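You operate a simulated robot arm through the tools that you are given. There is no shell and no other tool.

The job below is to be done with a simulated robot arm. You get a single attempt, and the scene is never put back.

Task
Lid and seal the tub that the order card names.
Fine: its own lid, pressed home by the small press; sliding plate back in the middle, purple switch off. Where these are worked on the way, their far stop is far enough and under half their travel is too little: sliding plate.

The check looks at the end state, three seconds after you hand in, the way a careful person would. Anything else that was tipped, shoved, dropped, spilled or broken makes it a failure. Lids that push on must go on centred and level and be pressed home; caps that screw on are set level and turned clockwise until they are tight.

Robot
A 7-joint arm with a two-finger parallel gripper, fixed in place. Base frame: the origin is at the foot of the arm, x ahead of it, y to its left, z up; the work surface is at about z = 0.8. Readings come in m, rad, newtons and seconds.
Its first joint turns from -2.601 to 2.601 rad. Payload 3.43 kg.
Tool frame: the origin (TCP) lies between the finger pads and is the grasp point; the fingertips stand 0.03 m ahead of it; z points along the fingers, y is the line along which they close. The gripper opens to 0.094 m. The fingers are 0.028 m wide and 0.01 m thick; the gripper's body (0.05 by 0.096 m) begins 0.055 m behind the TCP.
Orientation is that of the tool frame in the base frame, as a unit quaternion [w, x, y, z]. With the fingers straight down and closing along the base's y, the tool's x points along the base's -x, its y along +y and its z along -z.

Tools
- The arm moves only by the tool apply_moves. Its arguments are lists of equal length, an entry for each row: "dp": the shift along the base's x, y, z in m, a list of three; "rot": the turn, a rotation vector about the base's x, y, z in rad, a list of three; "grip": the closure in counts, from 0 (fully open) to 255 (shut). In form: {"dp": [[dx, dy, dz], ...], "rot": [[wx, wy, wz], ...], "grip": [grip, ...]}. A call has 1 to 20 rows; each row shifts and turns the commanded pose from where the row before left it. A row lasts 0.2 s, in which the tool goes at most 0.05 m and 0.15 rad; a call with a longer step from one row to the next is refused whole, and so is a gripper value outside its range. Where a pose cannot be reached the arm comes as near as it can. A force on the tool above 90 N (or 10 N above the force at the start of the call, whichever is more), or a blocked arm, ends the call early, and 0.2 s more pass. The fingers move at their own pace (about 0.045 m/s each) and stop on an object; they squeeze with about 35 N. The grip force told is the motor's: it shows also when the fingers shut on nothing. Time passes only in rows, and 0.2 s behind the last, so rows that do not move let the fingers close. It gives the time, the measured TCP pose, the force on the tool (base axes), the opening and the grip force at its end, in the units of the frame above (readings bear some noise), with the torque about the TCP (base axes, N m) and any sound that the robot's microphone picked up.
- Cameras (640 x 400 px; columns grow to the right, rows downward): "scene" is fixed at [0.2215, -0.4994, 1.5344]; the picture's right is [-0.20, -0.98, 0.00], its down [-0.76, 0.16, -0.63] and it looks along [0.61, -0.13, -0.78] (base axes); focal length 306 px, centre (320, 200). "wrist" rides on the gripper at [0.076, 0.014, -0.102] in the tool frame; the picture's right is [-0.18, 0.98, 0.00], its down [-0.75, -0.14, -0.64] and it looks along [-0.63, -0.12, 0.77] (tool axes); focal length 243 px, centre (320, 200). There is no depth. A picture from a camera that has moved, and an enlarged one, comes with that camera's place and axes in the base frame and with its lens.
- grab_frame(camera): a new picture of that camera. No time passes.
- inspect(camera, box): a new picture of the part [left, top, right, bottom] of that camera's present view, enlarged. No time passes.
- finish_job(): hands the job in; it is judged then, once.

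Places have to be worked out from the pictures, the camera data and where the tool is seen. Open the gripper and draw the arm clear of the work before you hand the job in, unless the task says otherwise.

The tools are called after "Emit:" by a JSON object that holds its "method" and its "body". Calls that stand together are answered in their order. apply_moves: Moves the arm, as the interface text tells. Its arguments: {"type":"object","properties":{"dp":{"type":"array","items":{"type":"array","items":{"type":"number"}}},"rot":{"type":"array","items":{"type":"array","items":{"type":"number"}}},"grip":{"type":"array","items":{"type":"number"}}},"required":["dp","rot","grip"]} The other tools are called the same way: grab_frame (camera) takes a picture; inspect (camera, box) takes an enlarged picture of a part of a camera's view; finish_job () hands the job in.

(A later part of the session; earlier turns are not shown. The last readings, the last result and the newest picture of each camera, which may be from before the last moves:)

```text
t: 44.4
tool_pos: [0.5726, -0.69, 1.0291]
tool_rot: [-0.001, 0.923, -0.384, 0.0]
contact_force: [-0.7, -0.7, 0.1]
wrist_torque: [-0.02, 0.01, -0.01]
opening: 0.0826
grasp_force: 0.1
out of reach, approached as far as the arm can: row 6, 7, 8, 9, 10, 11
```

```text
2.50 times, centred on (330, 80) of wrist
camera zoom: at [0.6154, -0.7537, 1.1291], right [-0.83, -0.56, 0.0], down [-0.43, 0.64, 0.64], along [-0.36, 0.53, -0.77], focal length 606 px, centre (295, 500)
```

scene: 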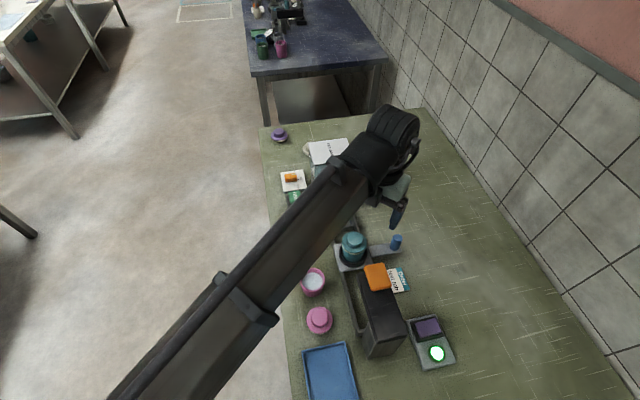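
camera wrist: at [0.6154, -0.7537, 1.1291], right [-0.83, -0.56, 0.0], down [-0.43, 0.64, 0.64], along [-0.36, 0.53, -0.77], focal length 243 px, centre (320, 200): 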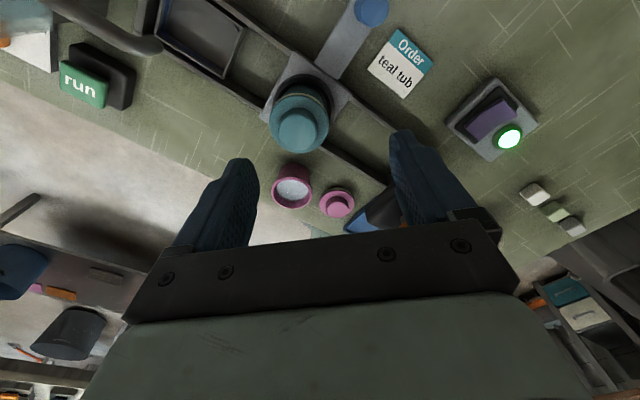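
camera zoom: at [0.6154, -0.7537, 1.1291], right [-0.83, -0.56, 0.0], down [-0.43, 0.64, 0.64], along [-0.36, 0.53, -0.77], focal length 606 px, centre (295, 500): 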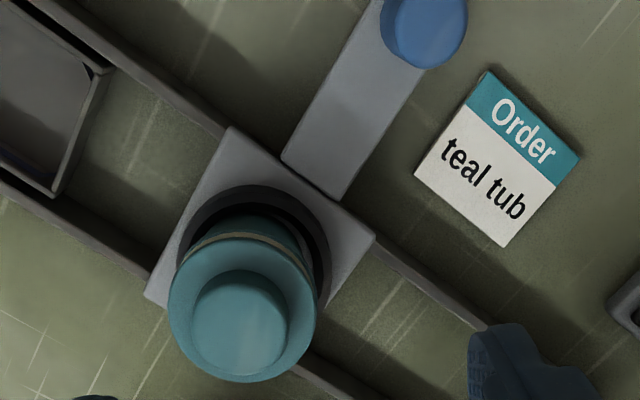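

The rocker is clearly down on its +y half and up on its -y half, with the lamp lit. I'll rotate back 45° and move above the blue handle.

Emit:
{"method": "apply_moves", "body": {"dp": [[0.001, -0.012, -0.005], [0.001, -0.012, -0.005], [0.001, -0.012, -0.005], [0.001, -0.012, -0.005], [0.001, -0.012, -0.005], [0, -0.012, 0], [0, 0, 0]], "rot": [[0, 0, 0.1316], [0, 0, 0.1316], [0, 0, 0.1316], [0, 0, 0.1316], [0, 0, 0.1316], [0, 0, 0.1316], [0, 0, 0]], "grip": [30, 30, 30, 30, 30, 30, 30]}}

Emit:
{"method": "grab_frame", "body": {"camera": "wrist"}}

Emit:
{"method": "inspect", "body": {"camera": "wrist", "box": [240, 20, 400, 140]}}

```text
t: 46.0
tool_pos: [0.5775, -0.7606, 1.0034]
tool_rot: [0.0, 1.0, 0.0, 0.0]
contact_force: [-0.7, 0.2, 0.5]
wrist_torque: [-0.01, 0.0, -0.04]
opening: 0.0828
grasp_force: 0.1
```

```text
taken
camera wrist: at [0.6535, -0.7756, 1.1045], right [-0.18, -0.98, 0.0], down [-0.75, 0.14, 0.64], along [-0.63, 0.12, -0.77], focal length 243 px, centre (320, 200)
```

wrist: 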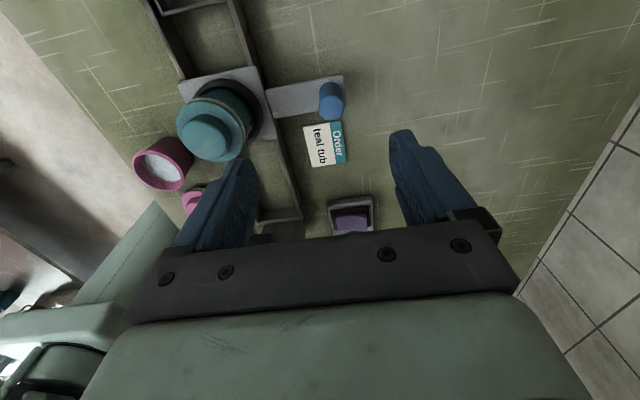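

```text
3.33 times, centred on (320, 80) of wrist
camera zoom: at [0.6535, -0.7756, 1.1045], right [-0.18, -0.98, 0.0], down [-0.75, 0.14, 0.64], along [-0.63, 0.12, -0.77], focal length 809 px, centre (320, 600)
```

zoom: 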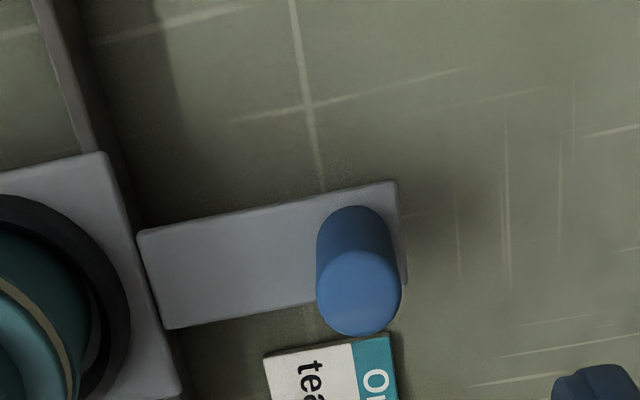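

The handle is centred at about (0.576, -0.771) with its top at z ≈ 0.883 and a diameter of 0.022. I'll lower the open fingers around it.

Emit:
{"method": "apply_moves", "body": {"dp": [[-0.0016, -0.0106, -0.01], [0, 0, -0.03], [0, 0, -0.03], [0, 0, -0.03], [0, 0, -0.018], [0, 0, -0.01], [0, 0, 0]], "rot": [[0, 0, 0], [0, 0, 0], [0, 0, 0], [0, 0, 0], [0, 0, 0], [0, 0, 0], [0, 0, 0]], "grip": [30, 30, 30, 30, 30, 30, 30]}}

Emit:
{"method": "grab_frame", "body": {"camera": "wrist"}}

Emit:
{"method": "inspect", "body": {"camera": "scene", "box": [340, 205, 440, 275]}}

```text
t: 47.6
tool_pos: [0.5768, -0.7725, 0.8753]
tool_rot: [0.0, 1.0, -0.001, -0.001]
contact_force: [0.2, -0.2, -0.2]
wrist_torque: [0.02, 0.02, -0.03]
opening: 0.0829
grasp_force: 0.1
```

```text
taken
camera wrist: at [0.652, -0.7868, 0.9766], right [-0.19, -0.98, 0.0], down [-0.75, 0.14, 0.64], along [-0.63, 0.12, -0.77], focal length 243 px, centre (320, 200)
```

wrist: 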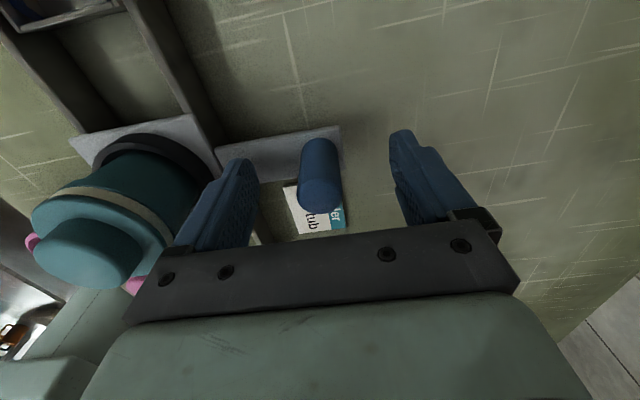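

```text
5.71 times, centred on (390, 240) of scene
camera zoom: at [0.2215, -0.4994, 1.5344], right [-0.2, -0.98, 0.0], down [-0.76, 0.16, -0.63], along [0.61, -0.13, -0.78], focal length 1746 px, centre (-80, -29)
```

zoom: 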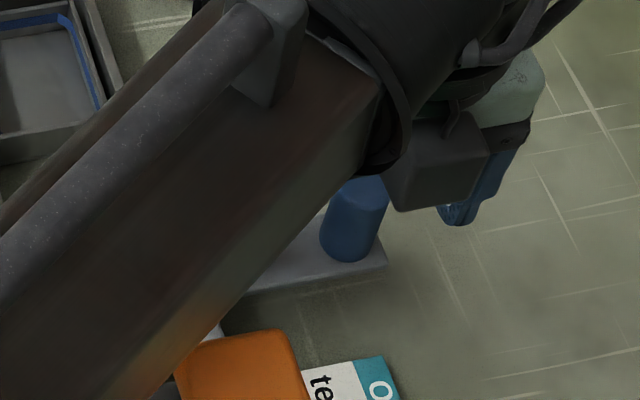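

The handle is centred between the fingers. I'll raise 8 mm for extra arm clearance over the press, then close on the handle.

Emit:
{"method": "apply_moves", "body": {"dp": [[0, 0, 0.008], [0, 0, 0], [0, 0, 0], [0, 0, 0], [0, 0, 0], [0, 0, 0], [0, 0, 0]], "rot": [[0, 0, 0], [0, 0, 0], [0, 0, 0], [0, 0, 0], [0, 0, 0], [0, 0, 0], [0, 0, 0]], "grip": [30, 255, 255, 255, 255, 255, 255]}}

Emit:
{"method": "grab_frame", "body": {"camera": "wrist"}}

Emit:
{"method": "grab_frame", "body": {"camera": "scene"}}

```text
t: 49.2
tool_pos: [0.5764, -0.7726, 0.8842]
tool_rot: [0.0, 1.0, 0.0, -0.001]
contact_force: [-0.6, 4.7, 0.0]
wrist_torque: [0.12, 0.06, -0.01]
opening: 0.0236
grasp_force: 44.4
```

```text
taken
camera wrist: at [0.6521, -0.7863, 0.9849], right [-0.19, -0.98, 0.0], down [-0.75, 0.14, 0.64], along [-0.63, 0.12, -0.77], focal length 243 px, centre (320, 200)
```

wrist: 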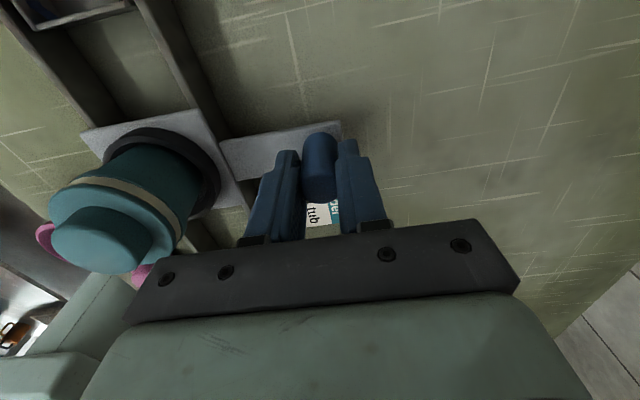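

```text
taken
```

scene: 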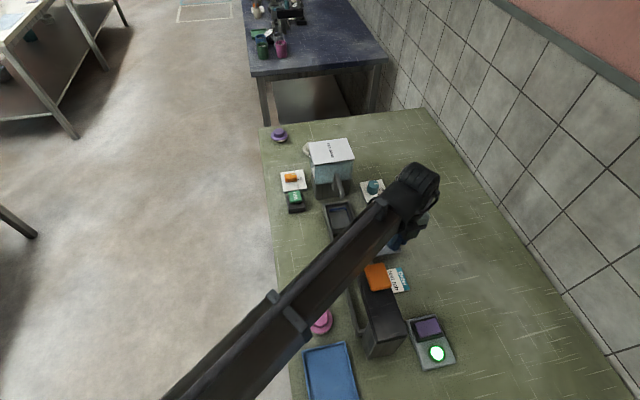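

The handle is gripped (opening 0.0236) and the middle position reads x = 0.5764. I'll slide gently toward the press by 30 mm first, watching forces.

Emit:
{"method": "apply_moves", "body": {"dp": [[-0.003, 0, 0], [-0.005, 0, 0], [-0.006, 0, 0], [-0.006, 0, 0], [-0.005, 0, 0], [-0.005, 0, 0]], "rot": [[0, 0, 0], [0, 0, 0], [0, 0, 0], [0, 0, 0], [0, 0, 0], [0, 0, 0]], "grip": [255, 255, 255, 255, 255, 255]}}

Emit:
{"method": "grab_frame", "body": {"camera": "wrist"}}

Emit:
{"method": "grab_frame", "body": {"camera": "scene"}}

```text
t: 50.6
tool_pos: [0.5471, -0.7712, 0.8846]
tool_rot: [0.0, 1.0, -0.001, 0.0]
contact_force: [0.1, 8.0, 11.6]
wrist_torque: [0.18, 0.39, 0.02]
opening: 0.0236
grasp_force: 44.5
```

```text
taken
camera wrist: at [0.622, -0.7862, 0.985], right [-0.19, -0.98, 0.0], down [-0.75, 0.14, 0.64], along [-0.63, 0.12, -0.77], focal length 243 px, centre (320, 200)
```

wrist: 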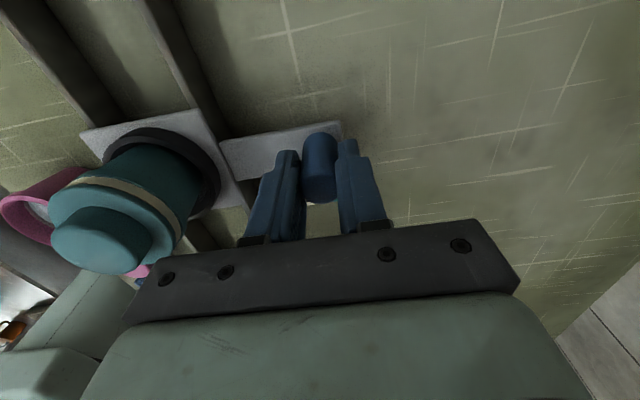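

```text
taken
```

scene: 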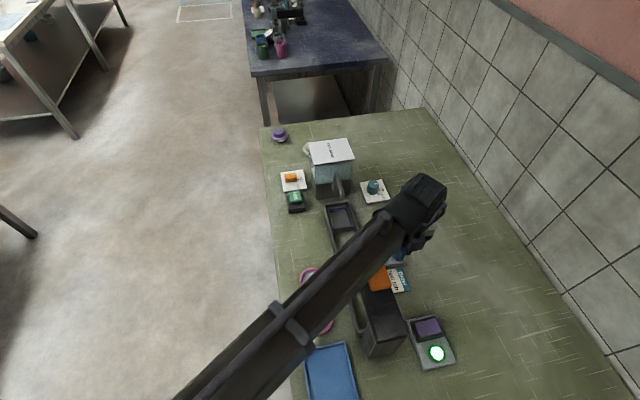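

The plate, tub and lid travel smoothly. I'll continue toward the press with small corrections to relieve the side forces.

Emit:
{"method": "apply_moves", "body": {"dp": [[-0.005, 0.0004, 0.0004], [-0.007, 0, 0], [-0.007, 0, 0], [-0.007, 0, 0], [-0.007, 0, 0], [-0.005, 0, 0], [-0.002, 0, 0]], "rot": [[0, 0, 0], [0, 0, 0], [0, 0, 0], [0, 0, 0], [0, 0, 0], [0, 0, 0], [0, 0, 0]], "grip": [255, 255, 255, 255, 255, 255, 255]}}

Emit:
{"method": "grab_frame", "body": {"camera": "wrist"}}

Emit:
{"method": "grab_frame", "body": {"camera": "scene"}}

```text
t: 52.2
tool_pos: [0.5058, -0.7727, 0.8829]
tool_rot: [0.001, 1.0, 0.0, -0.001]
contact_force: [0.2, -5.2, 13.6]
wrist_torque: [-0.11, -0.02, -0.08]
opening: 0.0237
grasp_force: 45.0
```

```text
taken
camera wrist: at [0.5812, -0.7861, 0.9849], right [-0.19, -0.98, 0.0], down [-0.75, 0.14, 0.64], along [-0.63, 0.12, -0.77], focal length 243 px, centre (320, 200)
```

wrist: 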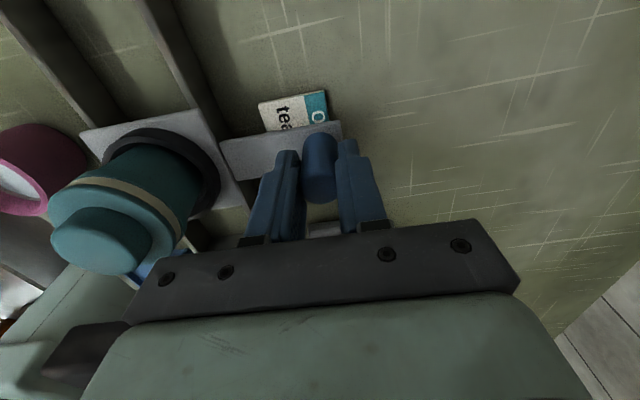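

```text
taken
```

scene: 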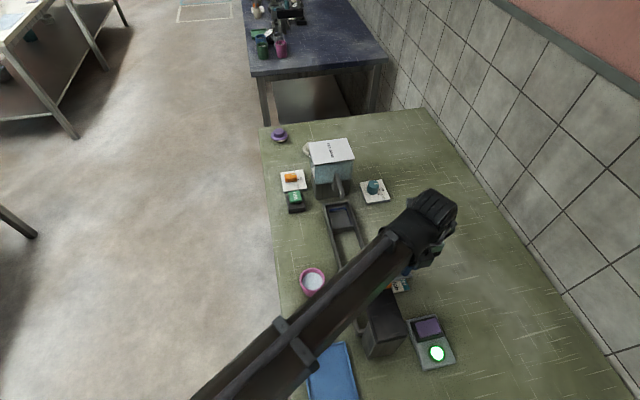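

The plate is travelling well; the press head is just coming into the left of the view. I'll continue in small steps toward the stop.

Emit:
{"method": "apply_moves", "body": {"dp": [[-0.004, -0.0002, 0.0003], [-0.006, 0, 0], [-0.006, 0, 0], [-0.006, 0, 0], [-0.005, 0, 0], [-0.003, 0, 0]], "rot": [[0, 0, 0], [0, 0, 0], [0, 0, 0], [0, 0, 0], [0, 0, 0], [0, 0, 0]], "grip": [255, 255, 255, 255, 255, 255]}}

Emit:
{"method": "grab_frame", "body": {"camera": "wrist"}}

Emit:
{"method": "grab_frame", "body": {"camera": "scene"}}

```text
t: 53.6
tool_pos: [0.4756, -0.7717, 0.8843]
tool_rot: [0.0, 1.0, 0.0, 0.0]
contact_force: [0.4, -10.3, 12.3]
wrist_torque: [-0.25, -0.15, -0.02]
opening: 0.0237
grasp_force: 44.5
```

```text
taken
camera wrist: at [0.5514, -0.7862, 0.9849], right [-0.19, -0.98, 0.0], down [-0.75, 0.14, 0.64], along [-0.63, 0.12, -0.77], focal length 243 px, centre (320, 200)
```

wrist: 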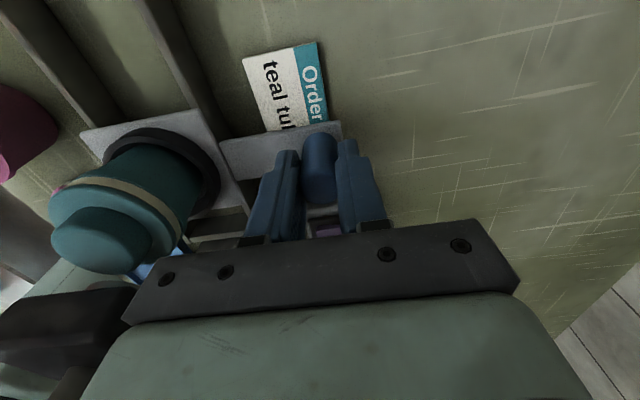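

```text
taken
```

scene: 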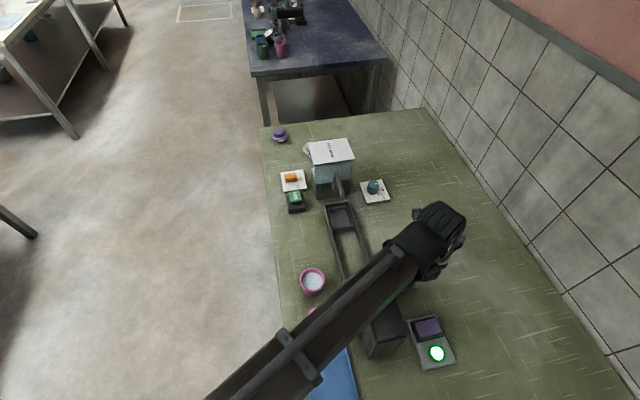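

Now at 0.4756, still moving freely; the y load is building slightly, so I'll relieve it and continue.

Emit:
{"method": "apply_moves", "body": {"dp": [[-0.003, -0.0006, 0.0003], [-0.005, 0, 0], [-0.005, 0, 0], [-0.004, 0, 0], [-0.003, 0, 0]], "rot": [[0, 0, 0], [0, 0, 0], [0, 0, 0], [0, 0, 0], [0, 0, 0]], "grip": [255, 255, 255, 255, 255]}}

Emit:
{"method": "grab_frame", "body": {"camera": "wrist"}}

```text
t: 54.8
tool_pos: [0.4573, -0.7716, 0.8838]
tool_rot: [0.0, 1.0, 0.0, -0.001]
contact_force: [1.1, -4.4, 1.5]
wrist_torque: [-0.29, -0.36, 0.08]
opening: 0.0236
grasp_force: 45.6
```

```text
taken
camera wrist: at [0.5321, -0.7862, 0.9848], right [-0.18, -0.98, 0.0], down [-0.75, 0.14, 0.64], along [-0.63, 0.12, -0.77], focal length 243 px, centre (320, 200)
```

wrist: 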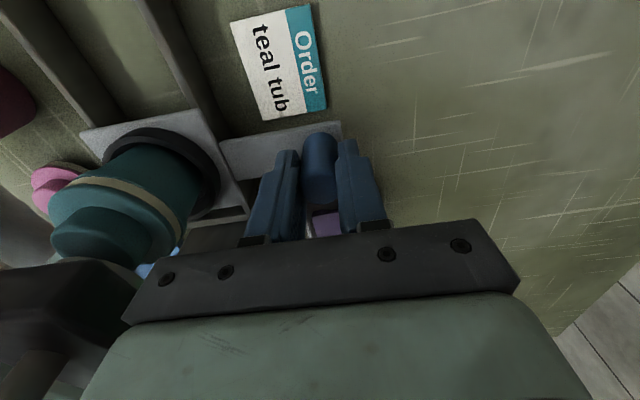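

Still free at 0.457. I'll continue in small steps and watch the x force for the stop.

Emit:
{"method": "apply_moves", "body": {"dp": [[-0.003, 0, 0], [-0.003, 0, 0], [-0.003, 0, 0], [-0.002, 0, 0]], "rot": [[0, 0, 0], [0, 0, 0], [0, 0, 0], [0, 0, 0]], "grip": [255, 255, 255, 255]}}

Emit:
{"method": "grab_frame", "body": {"camera": "wrist"}}

```text
t: 55.8
tool_pos: [0.4464, -0.7716, 0.8839]
tool_rot: [0.0, 1.0, 0.0, 0.0]
contact_force: [10.9, 1.5, -0.3]
wrist_torque: [-0.07, 1.08, -0.06]
opening: 0.0237
grasp_force: 44.8
```

```text
taken
camera wrist: at [0.5222, -0.7863, 0.9849], right [-0.18, -0.98, 0.0], down [-0.75, 0.14, 0.64], along [-0.63, 0.12, -0.77], focal length 243 px, centre (320, 200)
```

wrist: 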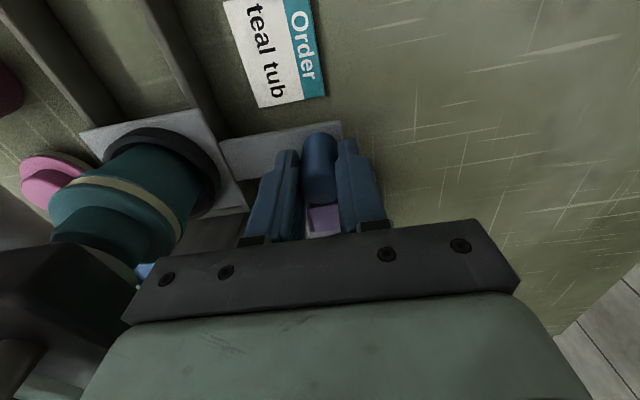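

The x force rose to 11 N at x = 0.446, right where the pad's axis is, so this should be the far stop. I'll zoom to confirm the tub and lid are intact and under the head.

Emit:
{"method": "inspect", "body": {"camera": "wrist", "box": [0, 110, 260, 330]}}

Emit:
{"method": "inspect", "body": {"camera": "scene", "box": [300, 220, 460, 340]}}

```text
1.82 times, centred on (130, 220) of wrist
camera zoom: at [0.5222, -0.7863, 0.9849], right [-0.18, -0.98, 0.0], down [-0.75, 0.14, 0.64], along [-0.63, 0.12, -0.77], focal length 441 px, centre (666, 164)
```

zoom: 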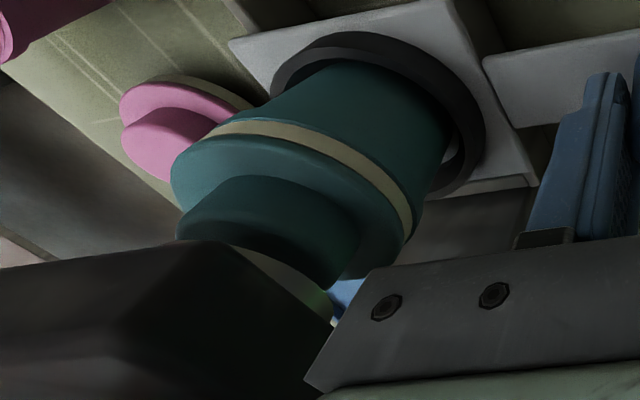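

```text
3.33 times, centred on (380, 280) of scene
camera zoom: at [0.2215, -0.4994, 1.5344], right [-0.2, -0.98, 0.0], down [-0.76, 0.16, -0.63], along [0.61, -0.13, -0.78], focal length 1018 px, centre (120, -67)
```

zoom: 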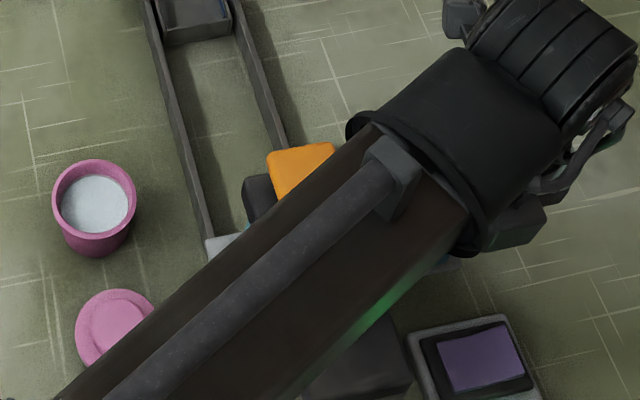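

The lid is still seated. I'll nudge another 1.5 mm to confirm it's the hard stop.

Emit:
{"method": "apply_moves", "body": {"dp": [[-0.0015, 0, 0], [0, 0, 0]], "rot": [[0, 0, 0], [0, 0, 0]], "grip": [255, 255]}}

```text
t: 56.4
tool_pos: [0.4468, -0.7721, 0.8845]
tool_rot: [0.0, 1.0, 0.0, 0.001]
contact_force: [26.0, 4.4, 0.8]
wrist_torque: [0.11, 0.03, 0.02]
opening: 0.0234
grasp_force: 45.0
```

Position unchanged with 26 N, so the plate is at its hard stop under the press. I'll relieve the load, release the handle, and rise straight up.

Emit:
{"method": "apply_moves", "body": {"dp": [[0.0015, 0, 0], [0, 0, 0], [0, 0, 0], [0, 0, 0], [0, 0, 0.03], [0, 0, 0.04], [0, 0, 0.045], [0, 0, 0.045], [0, 0, 0.01], [0, 0, 0]], "rot": [[0, 0, 0], [0, 0, 0], [0, 0, 0], [0, 0, 0], [0, 0, 0], [0, 0, 0], [0, 0, 0], [0, 0, 0], [0, 0, 0], [0, 0, 0]], "grip": [255, 120, 120, 120, 120, 120, 120, 120, 120, 120]}}

Emit:
{"method": "grab_frame", "body": {"camera": "wrist"}}

Emit:
{"method": "grab_frame", "body": {"camera": "scene"}}

```text
t: 58.6
tool_pos: [0.4453, -0.7725, 1.0532]
tool_rot: [0.0, 1.0, -0.001, 0.0]
contact_force: [-0.4, 0.5, 0.6]
wrist_torque: [0.0, 0.02, 0.04]
opening: 0.0495
grasp_force: 0.0
```

```text
taken
camera wrist: at [0.5218, -0.7872, 1.1542], right [-0.19, -0.98, 0.0], down [-0.75, 0.14, 0.64], along [-0.63, 0.12, -0.77], focal length 243 px, centre (320, 200)
```

wrist: 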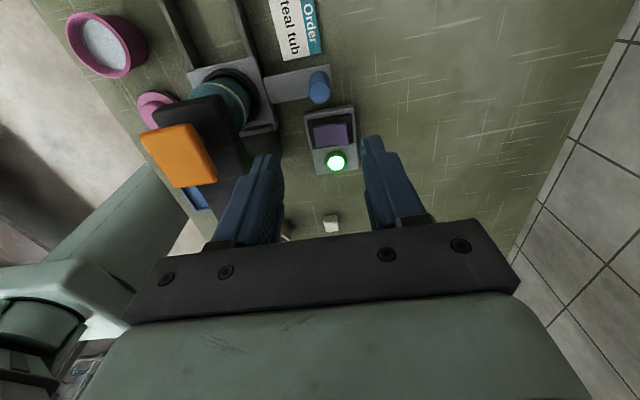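

```text
taken
```

scene: 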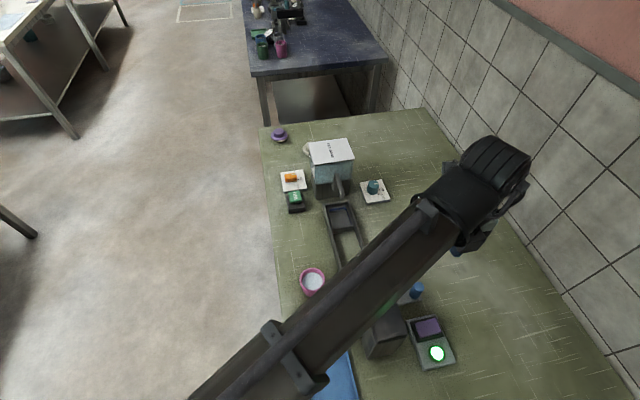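

The pad's top is confirmed at about (0.4465, -0.658, 0.982). I'll close the fingers and move above its centre.

Emit:
{"method": "apply_moves", "body": {"dp": [[0, 0, 0], [0, 0.02, 0], [0, 0.03, 0], [0, 0.03, 0], [0.0012, 0.024, 0], [0, 0.01, 0], [0, 0, 0]], "rot": [[0, 0, 0], [0, 0, 0], [0, 0, 0], [0, 0, 0], [0, 0, 0], [0, 0, 0], [0, 0, 0]], "grip": [255, 255, 255, 255, 255, 255, 255]}}

Emit:
{"method": "grab_frame", "body": {"camera": "wrist"}}

Emit:
{"method": "grab_frame", "body": {"camera": "scene"}}

```text
t: 60.2
tool_pos: [0.4459, -0.6599, 1.0543]
tool_rot: [0.0, 1.0, -0.001, 0.0]
contact_force: [0.3, 0.4, 0.1]
wrist_torque: [-0.03, 0.0, 0.02]
opening: 0.0
grasp_force: 33.1
```

```text
taken
camera wrist: at [0.5217, -0.6738, 1.1552], right [-0.19, -0.98, 0.0], down [-0.75, 0.14, 0.64], along [-0.63, 0.12, -0.77], focal length 243 px, centre (320, 200)
```

wrist: 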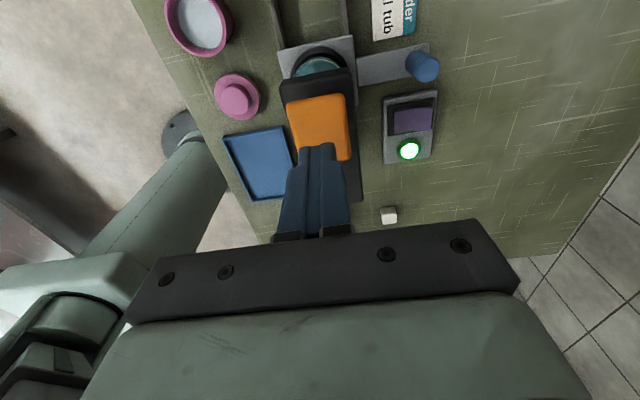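

```text
taken
```

scene: 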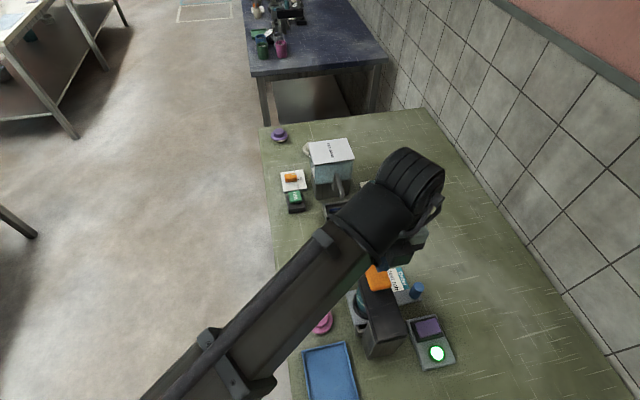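

The fingertips are aligned over the pad's centre. I'll descend to just above it.

Emit:
{"method": "apply_moves", "body": {"dp": [[0, 0, -0.015], [0, 0, -0.015], [0, 0, -0.006], [0, 0, -0.003], [0, 0, 0]], "rot": [[0, 0, 0], [0, 0, 0], [0, 0, 0], [0, 0, 0], [0, 0, 0]], "grip": [255, 255, 255, 255, 255]}}

Emit:
{"method": "inspect", "body": {"camera": "wrist", "box": [240, 60, 400, 220]}}

```text
t: 61.4
tool_pos: [0.4476, -0.6589, 1.0139]
tool_rot: [0.0, 1.0, -0.001, 0.0]
contact_force: [-0.4, -0.7, 0.9]
wrist_torque: [-0.01, 0.01, 0.0]
opening: 0.0001
grasp_force: 33.0
```

```text
2.50 times, centred on (320, 140) of wrist
camera zoom: at [0.5219, -0.6738, 1.1157], right [-0.19, -0.98, 0.0], down [-0.75, 0.14, 0.64], along [-0.63, 0.12, -0.77], focal length 606 px, centre (320, 350)
```

zoom: 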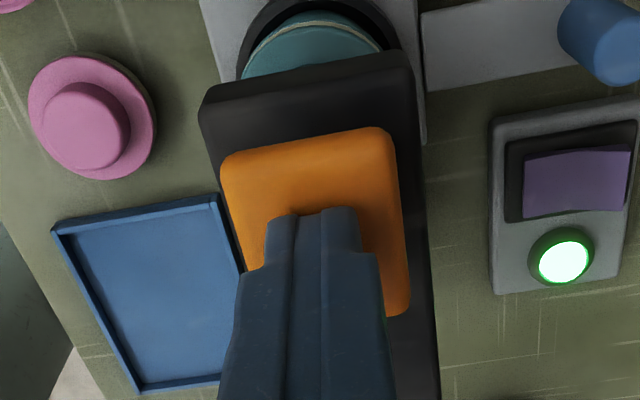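

The fingertips are at the pad with no force yet. I'll push down in small steps and read the force.

Emit:
{"method": "apply_moves", "body": {"dp": [[0, 0, -0.003], [0, 0, -0.003], [0, 0, -0.003], [0, 0, 0]], "rot": [[0, 0, 0], [0, 0, 0], [0, 0, 0], [0, 0, 0]], "grip": [255, 255, 255, 255]}}

Emit:
{"method": "inspect", "body": {"camera": "wrist", "box": [240, 60, 400, 220]}}

```text
t: 62.4
tool_pos: [0.4451, -0.6576, 1.0062]
tool_rot: [0.001, 1.0, -0.001, -0.001]
contact_force: [-0.5, -4.9, 42.0]
wrist_torque: [-0.07, 0.03, -0.01]
opening: 0.0
grasp_force: 33.5
heard: snap
```

```text
2.50 times, centred on (320, 140) of wrist
camera zoom: at [0.5214, -0.6721, 1.1073], right [-0.19, -0.98, 0.0], down [-0.75, 0.14, 0.64], along [-0.63, 0.12, -0.77], focal length 606 px, centre (320, 350)
```

zoom: 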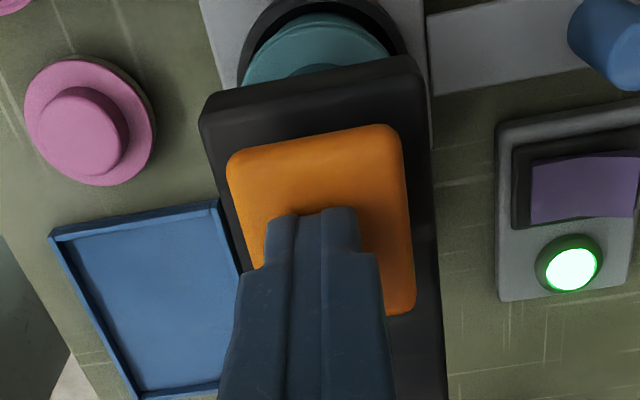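

I heard a snap, and the white band is gone at the lid's edge, so it went home. I'll press a touch more to make sure it's fully down, then look.

Emit:
{"method": "apply_moves", "body": {"dp": [[0, 0, -0.001], [0, 0, -0.001], [0, 0, 0]], "rot": [[0, 0, 0], [0, 0, 0], [0, 0, 0]], "grip": [255, 255, 255]}}

Emit:
{"method": "inspect", "body": {"camera": "wrist", "box": [280, 40, 380, 110]}}

```text
t: 63.2
tool_pos: [0.4453, -0.6588, 1.0056]
tool_rot: [0.003, 1.0, -0.001, 0.001]
contact_force: [1.2, -9.1, 69.6]
wrist_torque: [-0.27, 0.09, 0.01]
opening: 0.0
grasp_force: 33.0
```

```text
5.71 times, centred on (330, 75) of wrist
camera zoom: at [0.5212, -0.6717, 1.1072], right [-0.19, -0.98, 0.0], down [-0.75, 0.14, 0.64], along [-0.63, 0.12, -0.77], focal length 1386 px, centre (263, 914)
```

zoom: 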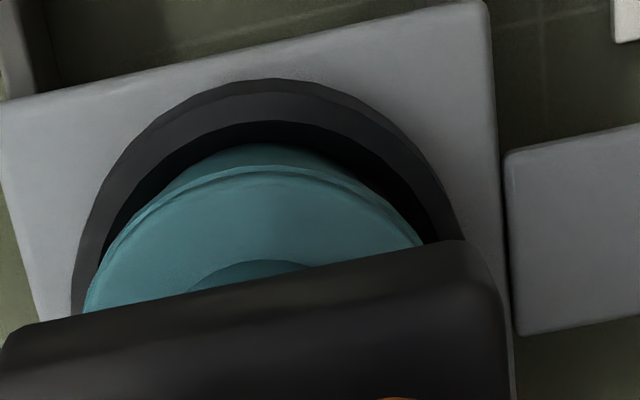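

70 N with no further travel, so it has bottomed out and the lid is flush with no white band visible. I'll lift off the pad.

Emit:
{"method": "apply_moves", "body": {"dp": [[0, 0, 0.002], [0, 0, 0.004], [0, 0, 0.01], [0, 0, 0.02], [0, 0, 0.02], [0, 0, 0]], "rot": [[0, 0, 0], [0, 0, 0], [0, 0, 0], [0, 0, 0], [0, 0, 0], [0, 0, 0]], "grip": [255, 255, 255, 255, 255, 255]}}

Emit:
{"method": "grab_frame", "body": {"camera": "wrist"}}

Emit:
{"method": "inspect", "body": {"camera": "scene", "box": [300, 220, 460, 340]}}

```text
t: 64.6
tool_pos: [0.4453, -0.6594, 1.0602]
tool_rot: [0.0, 1.0, -0.001, 0.0]
contact_force: [-0.1, -0.6, -0.3]
wrist_torque: [0.02, 0.0, 0.04]
opening: 0.0
grasp_force: 33.8
```

```text
taken
camera wrist: at [0.5215, -0.6734, 1.1617], right [-0.19, -0.98, 0.0], down [-0.75, 0.14, 0.64], along [-0.63, 0.12, -0.77], focal length 243 px, centre (320, 200)
```

wrist: 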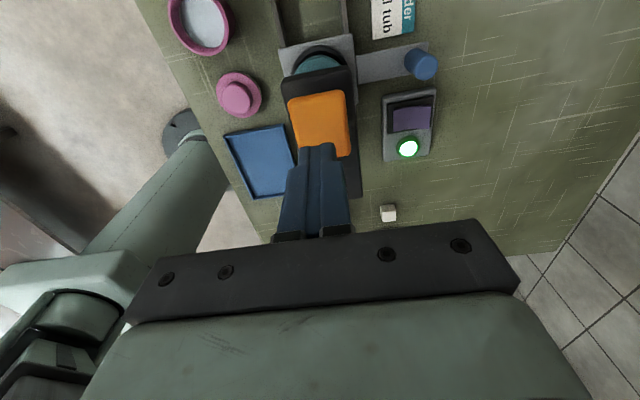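

```text
3.33 times, centred on (380, 280) of scene
camera zoom: at [0.2215, -0.4994, 1.5344], right [-0.2, -0.98, 0.0], down [-0.76, 0.16, -0.63], along [0.61, -0.13, -0.78], focal length 1018 px, centre (120, -67)
```

zoom: 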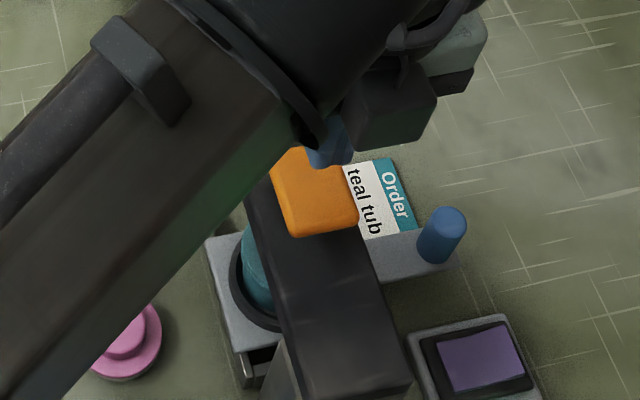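

The pad has sprung back. Now I'll return to the handle at (0.446, -0.7725) with the fingers partly open and descend around it.

Emit:
{"method": "apply_moves", "body": {"dp": [[0, -0.02, 0], [0, -0.03, 0], [0, -0.03, 0], [0, -0.025, 0], [0.0005, -0.0085, 0], [0, 0, 0], [0, 0, -0.03], [0, 0, -0.03], [0, 0, 0]], "rot": [[0, 0, 0], [0, 0, 0], [0, 0, 0], [0, 0, 0], [0, 0, 0], [0, 0, 0], [0, 0, 0], [0, 0, 0], [0, 0, 0]], "grip": [255, 255, 255, 100, 100, 100, 100, 100, 100]}}

Emit:
{"method": "grab_frame", "body": {"camera": "wrist"}}

Emit:
{"method": "inspect", "body": {"camera": "wrist", "box": [220, 40, 420, 200]}}

```text
t: 66.6
tool_pos: [0.4441, -0.7712, 0.9981]
tool_rot: [-0.001, 1.0, -0.001, 0.0]
contact_force: [0.3, -0.1, -0.3]
wrist_torque: [0.01, -0.03, -0.02]
opening: 0.0572
grasp_force: 0.1
```

```text
taken
camera wrist: at [0.5204, -0.7851, 1.0998], right [-0.19, -0.98, 0.0], down [-0.75, 0.14, 0.64], along [-0.63, 0.12, -0.77], focal length 243 px, centre (320, 200)
```

wrist: 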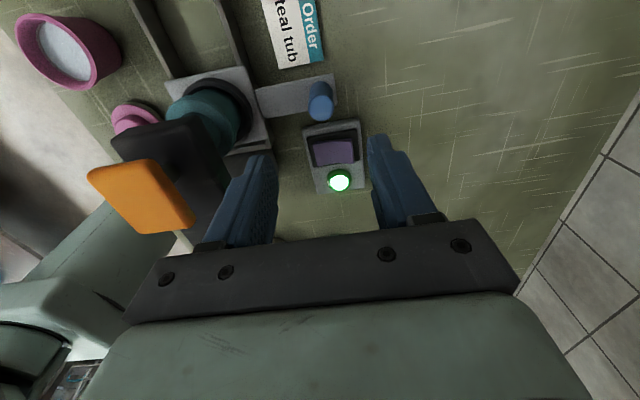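

```text
2.50 times, centred on (320, 120) of wrist
camera zoom: at [0.5204, -0.7851, 1.0998], right [-0.19, -0.98, 0.0], down [-0.75, 0.14, 0.64], along [-0.63, 0.12, -0.77], focal length 606 px, centre (320, 400)
```

zoom: 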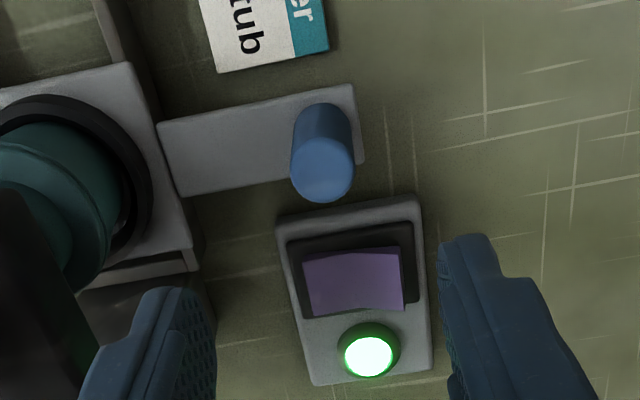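

The handle is about 2–3 mm further in +x from my axis. I'll shift, descend to grip height and close on it.

Emit:
{"method": "apply_moves", "body": {"dp": [[0.0025, -0.0008, -0.01], [0, 0, -0.03], [0, 0, -0.03], [0, 0, -0.03], [0, 0, -0.014], [0, 0, 0], [0, 0, 0], [0, 0, 0], [0, 0, 0], [0, 0, 0]], "rot": [[0, 0, 0], [0, 0, 0], [0, 0, 0], [0, 0, 0], [0, 0, 0], [0, 0, 0], [0, 0, 0], [0, 0, 0], [0, 0, 0], [0, 0, 0]], "grip": [100, 100, 100, 100, 100, 100, 255, 255, 255, 255]}}

Emit:
{"method": "grab_frame", "body": {"camera": "wrist"}}

```text
t: 68.8
tool_pos: [0.4505, -0.771, 0.8846]
tool_rot: [0.0, 1.0, -0.001, 0.0]
contact_force: [-0.5, 9.3, -2.1]
wrist_torque: [0.09, 0.0, -0.03]
opening: 0.0235
grasp_force: 45.0
```

```text
taken
camera wrist: at [0.5255, -0.7864, 0.9862], right [-0.19, -0.98, 0.0], down [-0.75, 0.14, 0.64], along [-0.63, 0.12, -0.77], focal length 243 px, centre (320, 200)
```

wrist: 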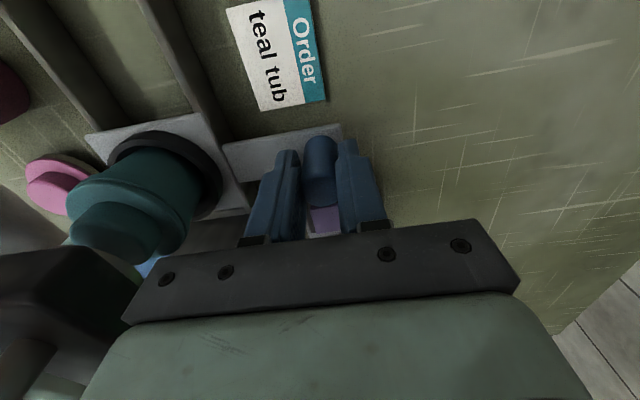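

The grip is good; relative to the first grip the handle sits about 2.6 mm nearer -x of the TCP. The measured travel from stop to middle was 0.1296, so I'll pull back +x, first half now.

Emit:
{"method": "apply_moves", "body": {"dp": [[0.003, 0.0003, 0], [0.005, 0, 0], [0.007, 0, 0], [0.007, 0, 0], [0.007, 0, 0], [0.007, 0, 0], [0.007, 0, 0], [0.007, 0, 0], [0.007, 0, 0], [0.007, 0, 0], [0, 0, 0]], "rot": [[0, 0, 0], [0, 0, 0], [0, 0, 0], [0, 0, 0], [0, 0, 0], [0, 0, 0], [0, 0, 0], [0, 0, 0], [0, 0, 0], [0, 0, 0], [0, 0, 0]], "grip": [255, 255, 255, 255, 255, 255, 255, 255, 255, 255, 255]}}

Emit:
{"method": "grab_frame", "body": {"camera": "wrist"}}

```text
t: 71.2
tool_pos: [0.5136, -0.7716, 0.8855]
tool_rot: [0.001, 1.0, 0.0, 0.0]
contact_force: [1.2, 2.1, -9.8]
wrist_torque: [-0.01, 0.24, -0.07]
opening: 0.0234
grasp_force: 45.2
```

```text
taken
camera wrist: at [0.5891, -0.7862, 0.9862], right [-0.19, -0.98, 0.0], down [-0.75, 0.14, 0.64], along [-0.63, 0.12, -0.77], focal length 243 px, centre (320, 200)
```

wrist: 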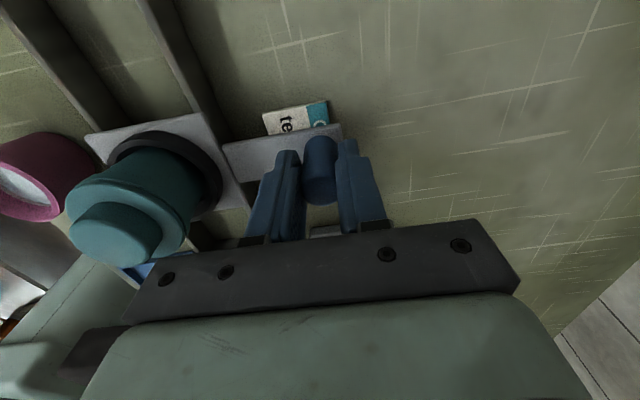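

The plate follows smoothly and the lid is flush. I'll do the second half to the middle.

Emit:
{"method": "apply_moves", "body": {"dp": [[0.003, 0, -0.0003], [0.007, 0, 0], [0.007, 0, 0], [0.007, 0, 0], [0.007, 0, 0], [0.007, 0, 0], [0.007, 0, 0], [0.007, 0, 0], [0.006, 0, 0], [0.005, 0, 0], [0.0026, 0, 0], [0, 0, 0]], "rot": [[0, 0, 0], [0, 0, 0], [0, 0, 0], [0, 0, 0], [0, 0, 0], [0, 0, 0], [0, 0, 0], [0, 0, 0], [0, 0, 0], [0, 0, 0], [0, 0, 0], [0, 0, 0]], "grip": [255, 255, 255, 255, 255, 255, 255, 255, 255, 255, 255, 255]}}

Emit:
{"method": "grab_frame", "body": {"camera": "wrist"}}

Emit:
{"method": "grab_frame", "body": {"camera": "scene"}}

```text
t: 73.8
tool_pos: [0.5785, -0.7729, 0.886]
tool_rot: [0.0, 1.0, -0.001, 0.001]
contact_force: [-0.1, 13.1, -14.1]
wrist_torque: [0.25, -0.2, -0.09]
opening: 0.0237
grasp_force: 44.9
```

```text
taken
camera wrist: at [0.6548, -0.7863, 0.9863], right [-0.19, -0.98, 0.0], down [-0.75, 0.14, 0.64], along [-0.63, 0.12, -0.77], focal length 243 px, centre (320, 200)
```

wrist: 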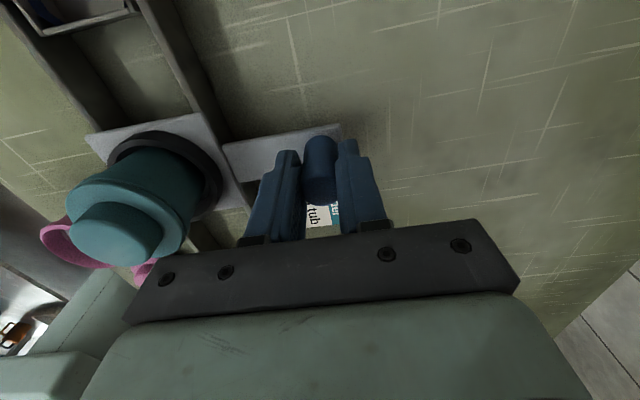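

```text
taken
```

scene: 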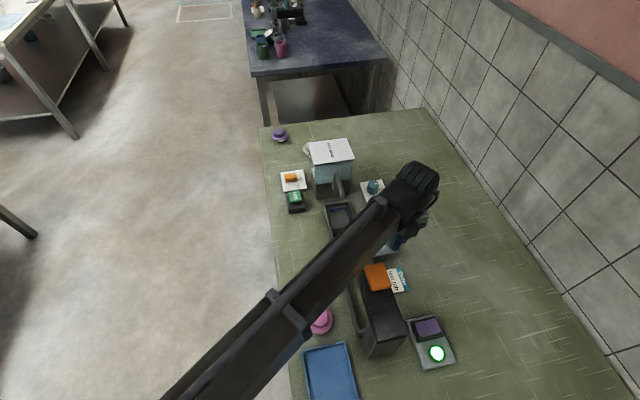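

The plate is back at the middle. I'll release the handle and rise, then check the plate from the pictures.

Emit:
{"method": "apply_moves", "body": {"dp": [[0, 0.0003, -0.0004], [0, 0, 0], [0, 0, 0], [0, 0, 0], [0, 0, 0.02], [0, 0, 0.04], [0, 0, 0.04], [0, 0, 0.04], [0, 0, 0]], "rot": [[0, 0, 0], [0, 0, 0], [0, 0, 0], [0, 0, 0], [0, 0, 0], [0, 0, 0], [0, 0, 0], [0, 0, 0], [0, 0, 0]], "grip": [255, 100, 100, 100, 100, 100, 100, 100, 100]}}

Emit:
{"method": "grab_frame", "body": {"camera": "wrist"}}

Emit:
{"method": "inspect", "body": {"camera": "wrist", "box": [160, 20, 360, 170]}}

Emit:
{"method": "grab_frame", "body": {"camera": "scene"}}

```text
t: 75.8
tool_pos: [0.5804, -0.7708, 1.0246]
tool_rot: [0.0, 1.0, -0.001, 0.0]
contact_force: [-0.6, -0.5, -0.2]
wrist_torque: [0.04, -0.01, -0.01]
opening: 0.0571
grasp_force: 0.1
```

```text
taken
camera wrist: at [0.6558, -0.7849, 1.1259], right [-0.19, -0.98, 0.0], down [-0.75, 0.14, 0.64], along [-0.63, 0.12, -0.77], focal length 243 px, centre (320, 200)
```

wrist: 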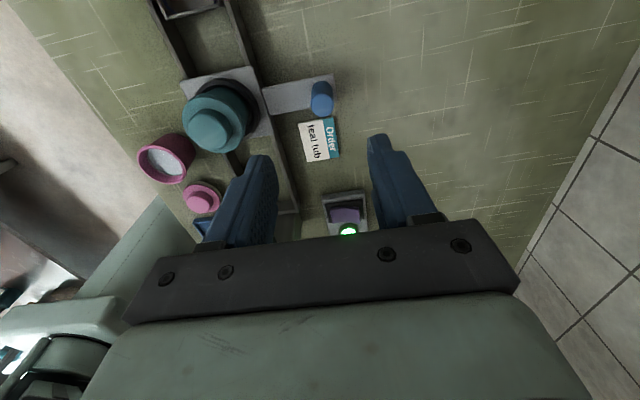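

```text
2.67 times, centred on (260, 95) of wrist
camera zoom: at [0.6558, -0.7849, 1.1259], right [-0.19, -0.98, 0.0], down [-0.75, 0.14, 0.64], along [-0.63, 0.12, -0.77], focal length 647 px, centre (480, 480)
```

zoom: 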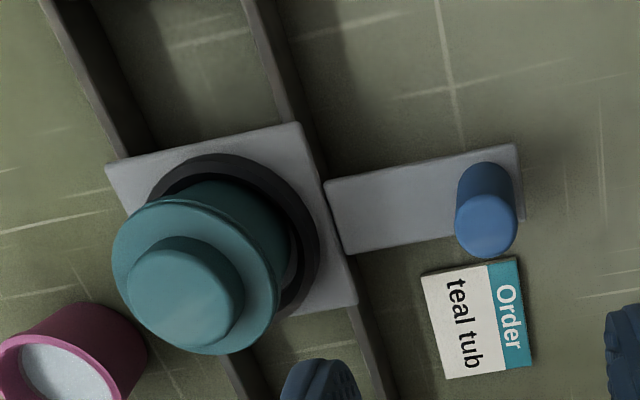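

```text
taken
```

scene: 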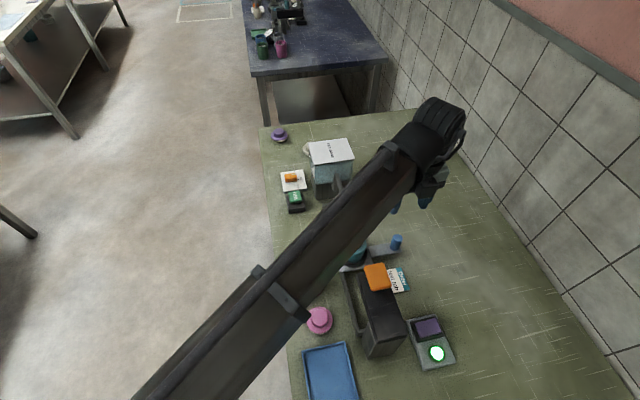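

The tub is lidded flush, the plate is at mid-rail and the handle is free. Next is the purple rocker: its raised half is at about (0.368, -0.787). I'll close the fingers and hover above it.

Emit:
{"method": "apply_moves", "body": {"dp": [[-0.03, -0.002, 0], [-0.04, -0.003, 0], [-0.04, -0.003, 0], [-0.04, -0.003, 0], [-0.04, -0.003, 0], [-0.02, -0.003, 0], [0, 0, -0.03], [0, 0, -0.03], [0, 0, 0]], "rot": [[0, 0, 0], [0, 0, 0], [0, 0, 0], [0, 0, 0], [0, 0, 0], [0, 0, 0], [0, 0, 0], [0, 0, 0], [0, 0, 0]], "grip": [255, 255, 255, 255, 255, 255, 255, 255, 255]}}

Emit:
{"method": "grab_frame", "body": {"camera": "wrist"}}

Emit:
{"method": "inspect", "body": {"camera": "wrist", "box": [240, 60, 400, 220]}}

Emit:
{"method": "grab_frame", "body": {"camera": "scene"}}

```text
t: 77.8
tool_pos: [0.3683, -0.7889, 0.9647]
tool_rot: [0.0, 1.0, -0.001, 0.0]
contact_force: [-0.6, -0.9, -0.5]
wrist_torque: [0.0, -0.03, 0.02]
opening: 0.0002
grasp_force: 32.4
```

```text
taken
camera wrist: at [0.4437, -0.8027, 1.0661], right [-0.19, -0.98, 0.0], down [-0.75, 0.14, 0.64], along [-0.63, 0.12, -0.77], focal length 243 px, centre (320, 200)
```

wrist: 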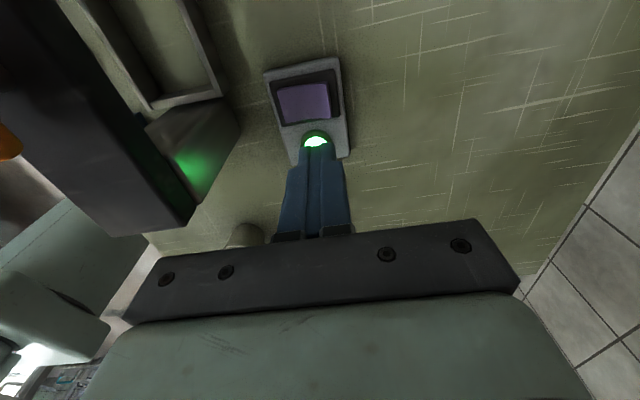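

```text
2.50 times, centred on (320, 140) of wrist
camera zoom: at [0.4437, -0.8027, 1.0661], right [-0.19, -0.98, 0.0], down [-0.75, 0.14, 0.64], along [-0.63, 0.12, -0.77], focal length 606 px, centre (320, 350)
```

zoom: 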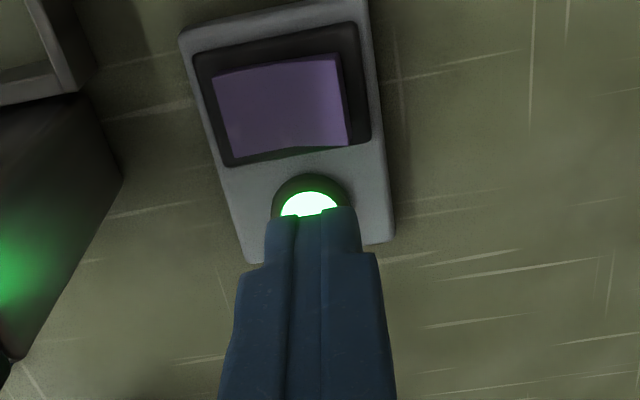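

```text
taken
```

scene: 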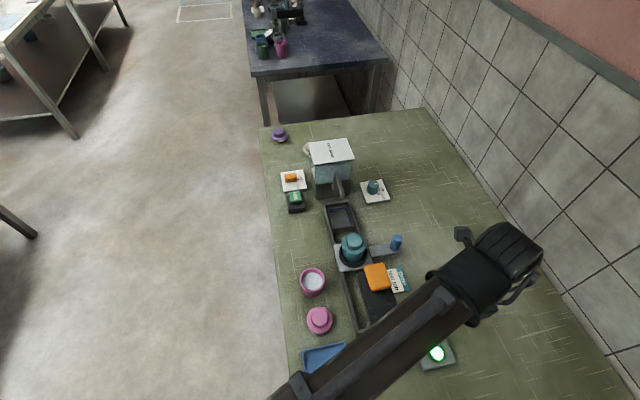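

The TCP axis falls on the rocker's raised half. I'll shift 2 mm toward +y to stay within the rocker, and descend to just above it.

Emit:
{"method": "apply_moves", "body": {"dp": [[0.001, 0.002, -0.02], [0, 0, -0.03], [0, 0, -0.02], [0, 0, -0.012], [0, 0, 0]], "rot": [[0, 0, 0], [0, 0, 0], [0, 0, 0], [0, 0, 0], [0, 0, 0]], "grip": [255, 255, 255, 255, 255]}}

Emit:
{"method": "inspect", "body": {"camera": "wrist", "box": [240, 90, 400, 220]}}

Emit:
{"method": "grab_frame", "body": {"camera": "wrist"}}

```text
t: 79.0
tool_pos: [0.3699, -0.7871, 0.8818]
tool_rot: [0.0, 1.0, -0.001, 0.0]
contact_force: [0.5, -0.4, 0.1]
wrist_torque: [0.01, -0.02, 0.0]
opening: 0.0001
grasp_force: 33.6
```

```text
3.08 times, centred on (320, 155) of wrist
camera zoom: at [0.4446, -0.8011, 0.9838], right [-0.19, -0.98, 0.0], down [-0.75, 0.14, 0.64], along [-0.63, 0.12, -0.77], focal length 746 px, centre (320, 338)
```

zoom: 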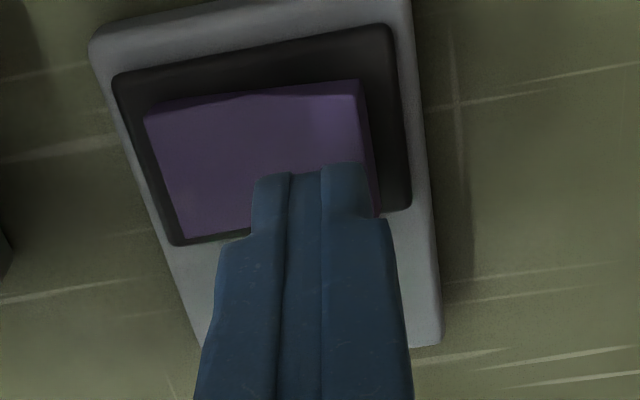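

```text
taken
camera wrist: at [0.4446, -0.8011, 0.9838], right [-0.19, -0.98, 0.0], down [-0.75, 0.14, 0.64], along [-0.63, 0.12, -0.77], focal length 243 px, centre (320, 200)
```

wrist: 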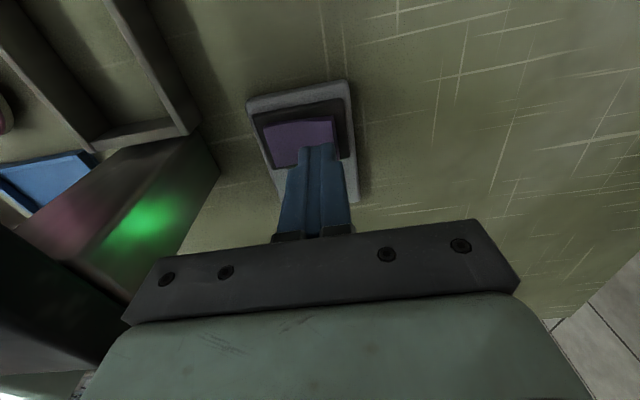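

The fingertips are over the rocker's raised half. I'll lower in small steps until it flips, watching the force and sound.

Emit:
{"method": "apply_moves", "body": {"dp": [[0, 0, -0.003], [0, 0, -0.003], [0, 0, -0.003], [0, 0, 0]], "rot": [[0, 0, 0], [0, 0, 0], [0, 0, 0], [0, 0, 0]], "grip": [255, 255, 255, 255]}}

Emit:
{"method": "inspect", "body": {"camera": "wrist", "box": [240, 90, 400, 220]}}

```text
t: 80.0
tool_pos: [0.3698, -0.7871, 0.8739]
tool_rot: [0.0, 1.0, 0.0, 0.0]
contact_force: [1.1, 0.6, 0.8]
wrist_torque: [0.03, 0.01, -0.01]
opening: 0.0001
grasp_force: 32.5
```

```text
3.08 times, centred on (320, 155) of wrist
camera zoom: at [0.4451, -0.801, 0.9752], right [-0.19, -0.98, 0.0], down [-0.75, 0.14, 0.64], along [-0.63, 0.12, -0.77], focal length 746 px, centre (320, 338)
```

zoom: 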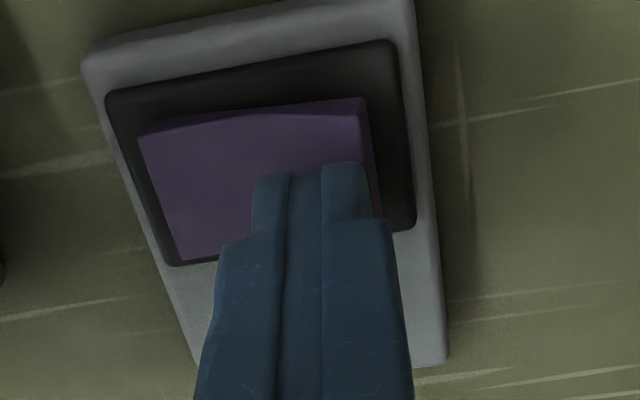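

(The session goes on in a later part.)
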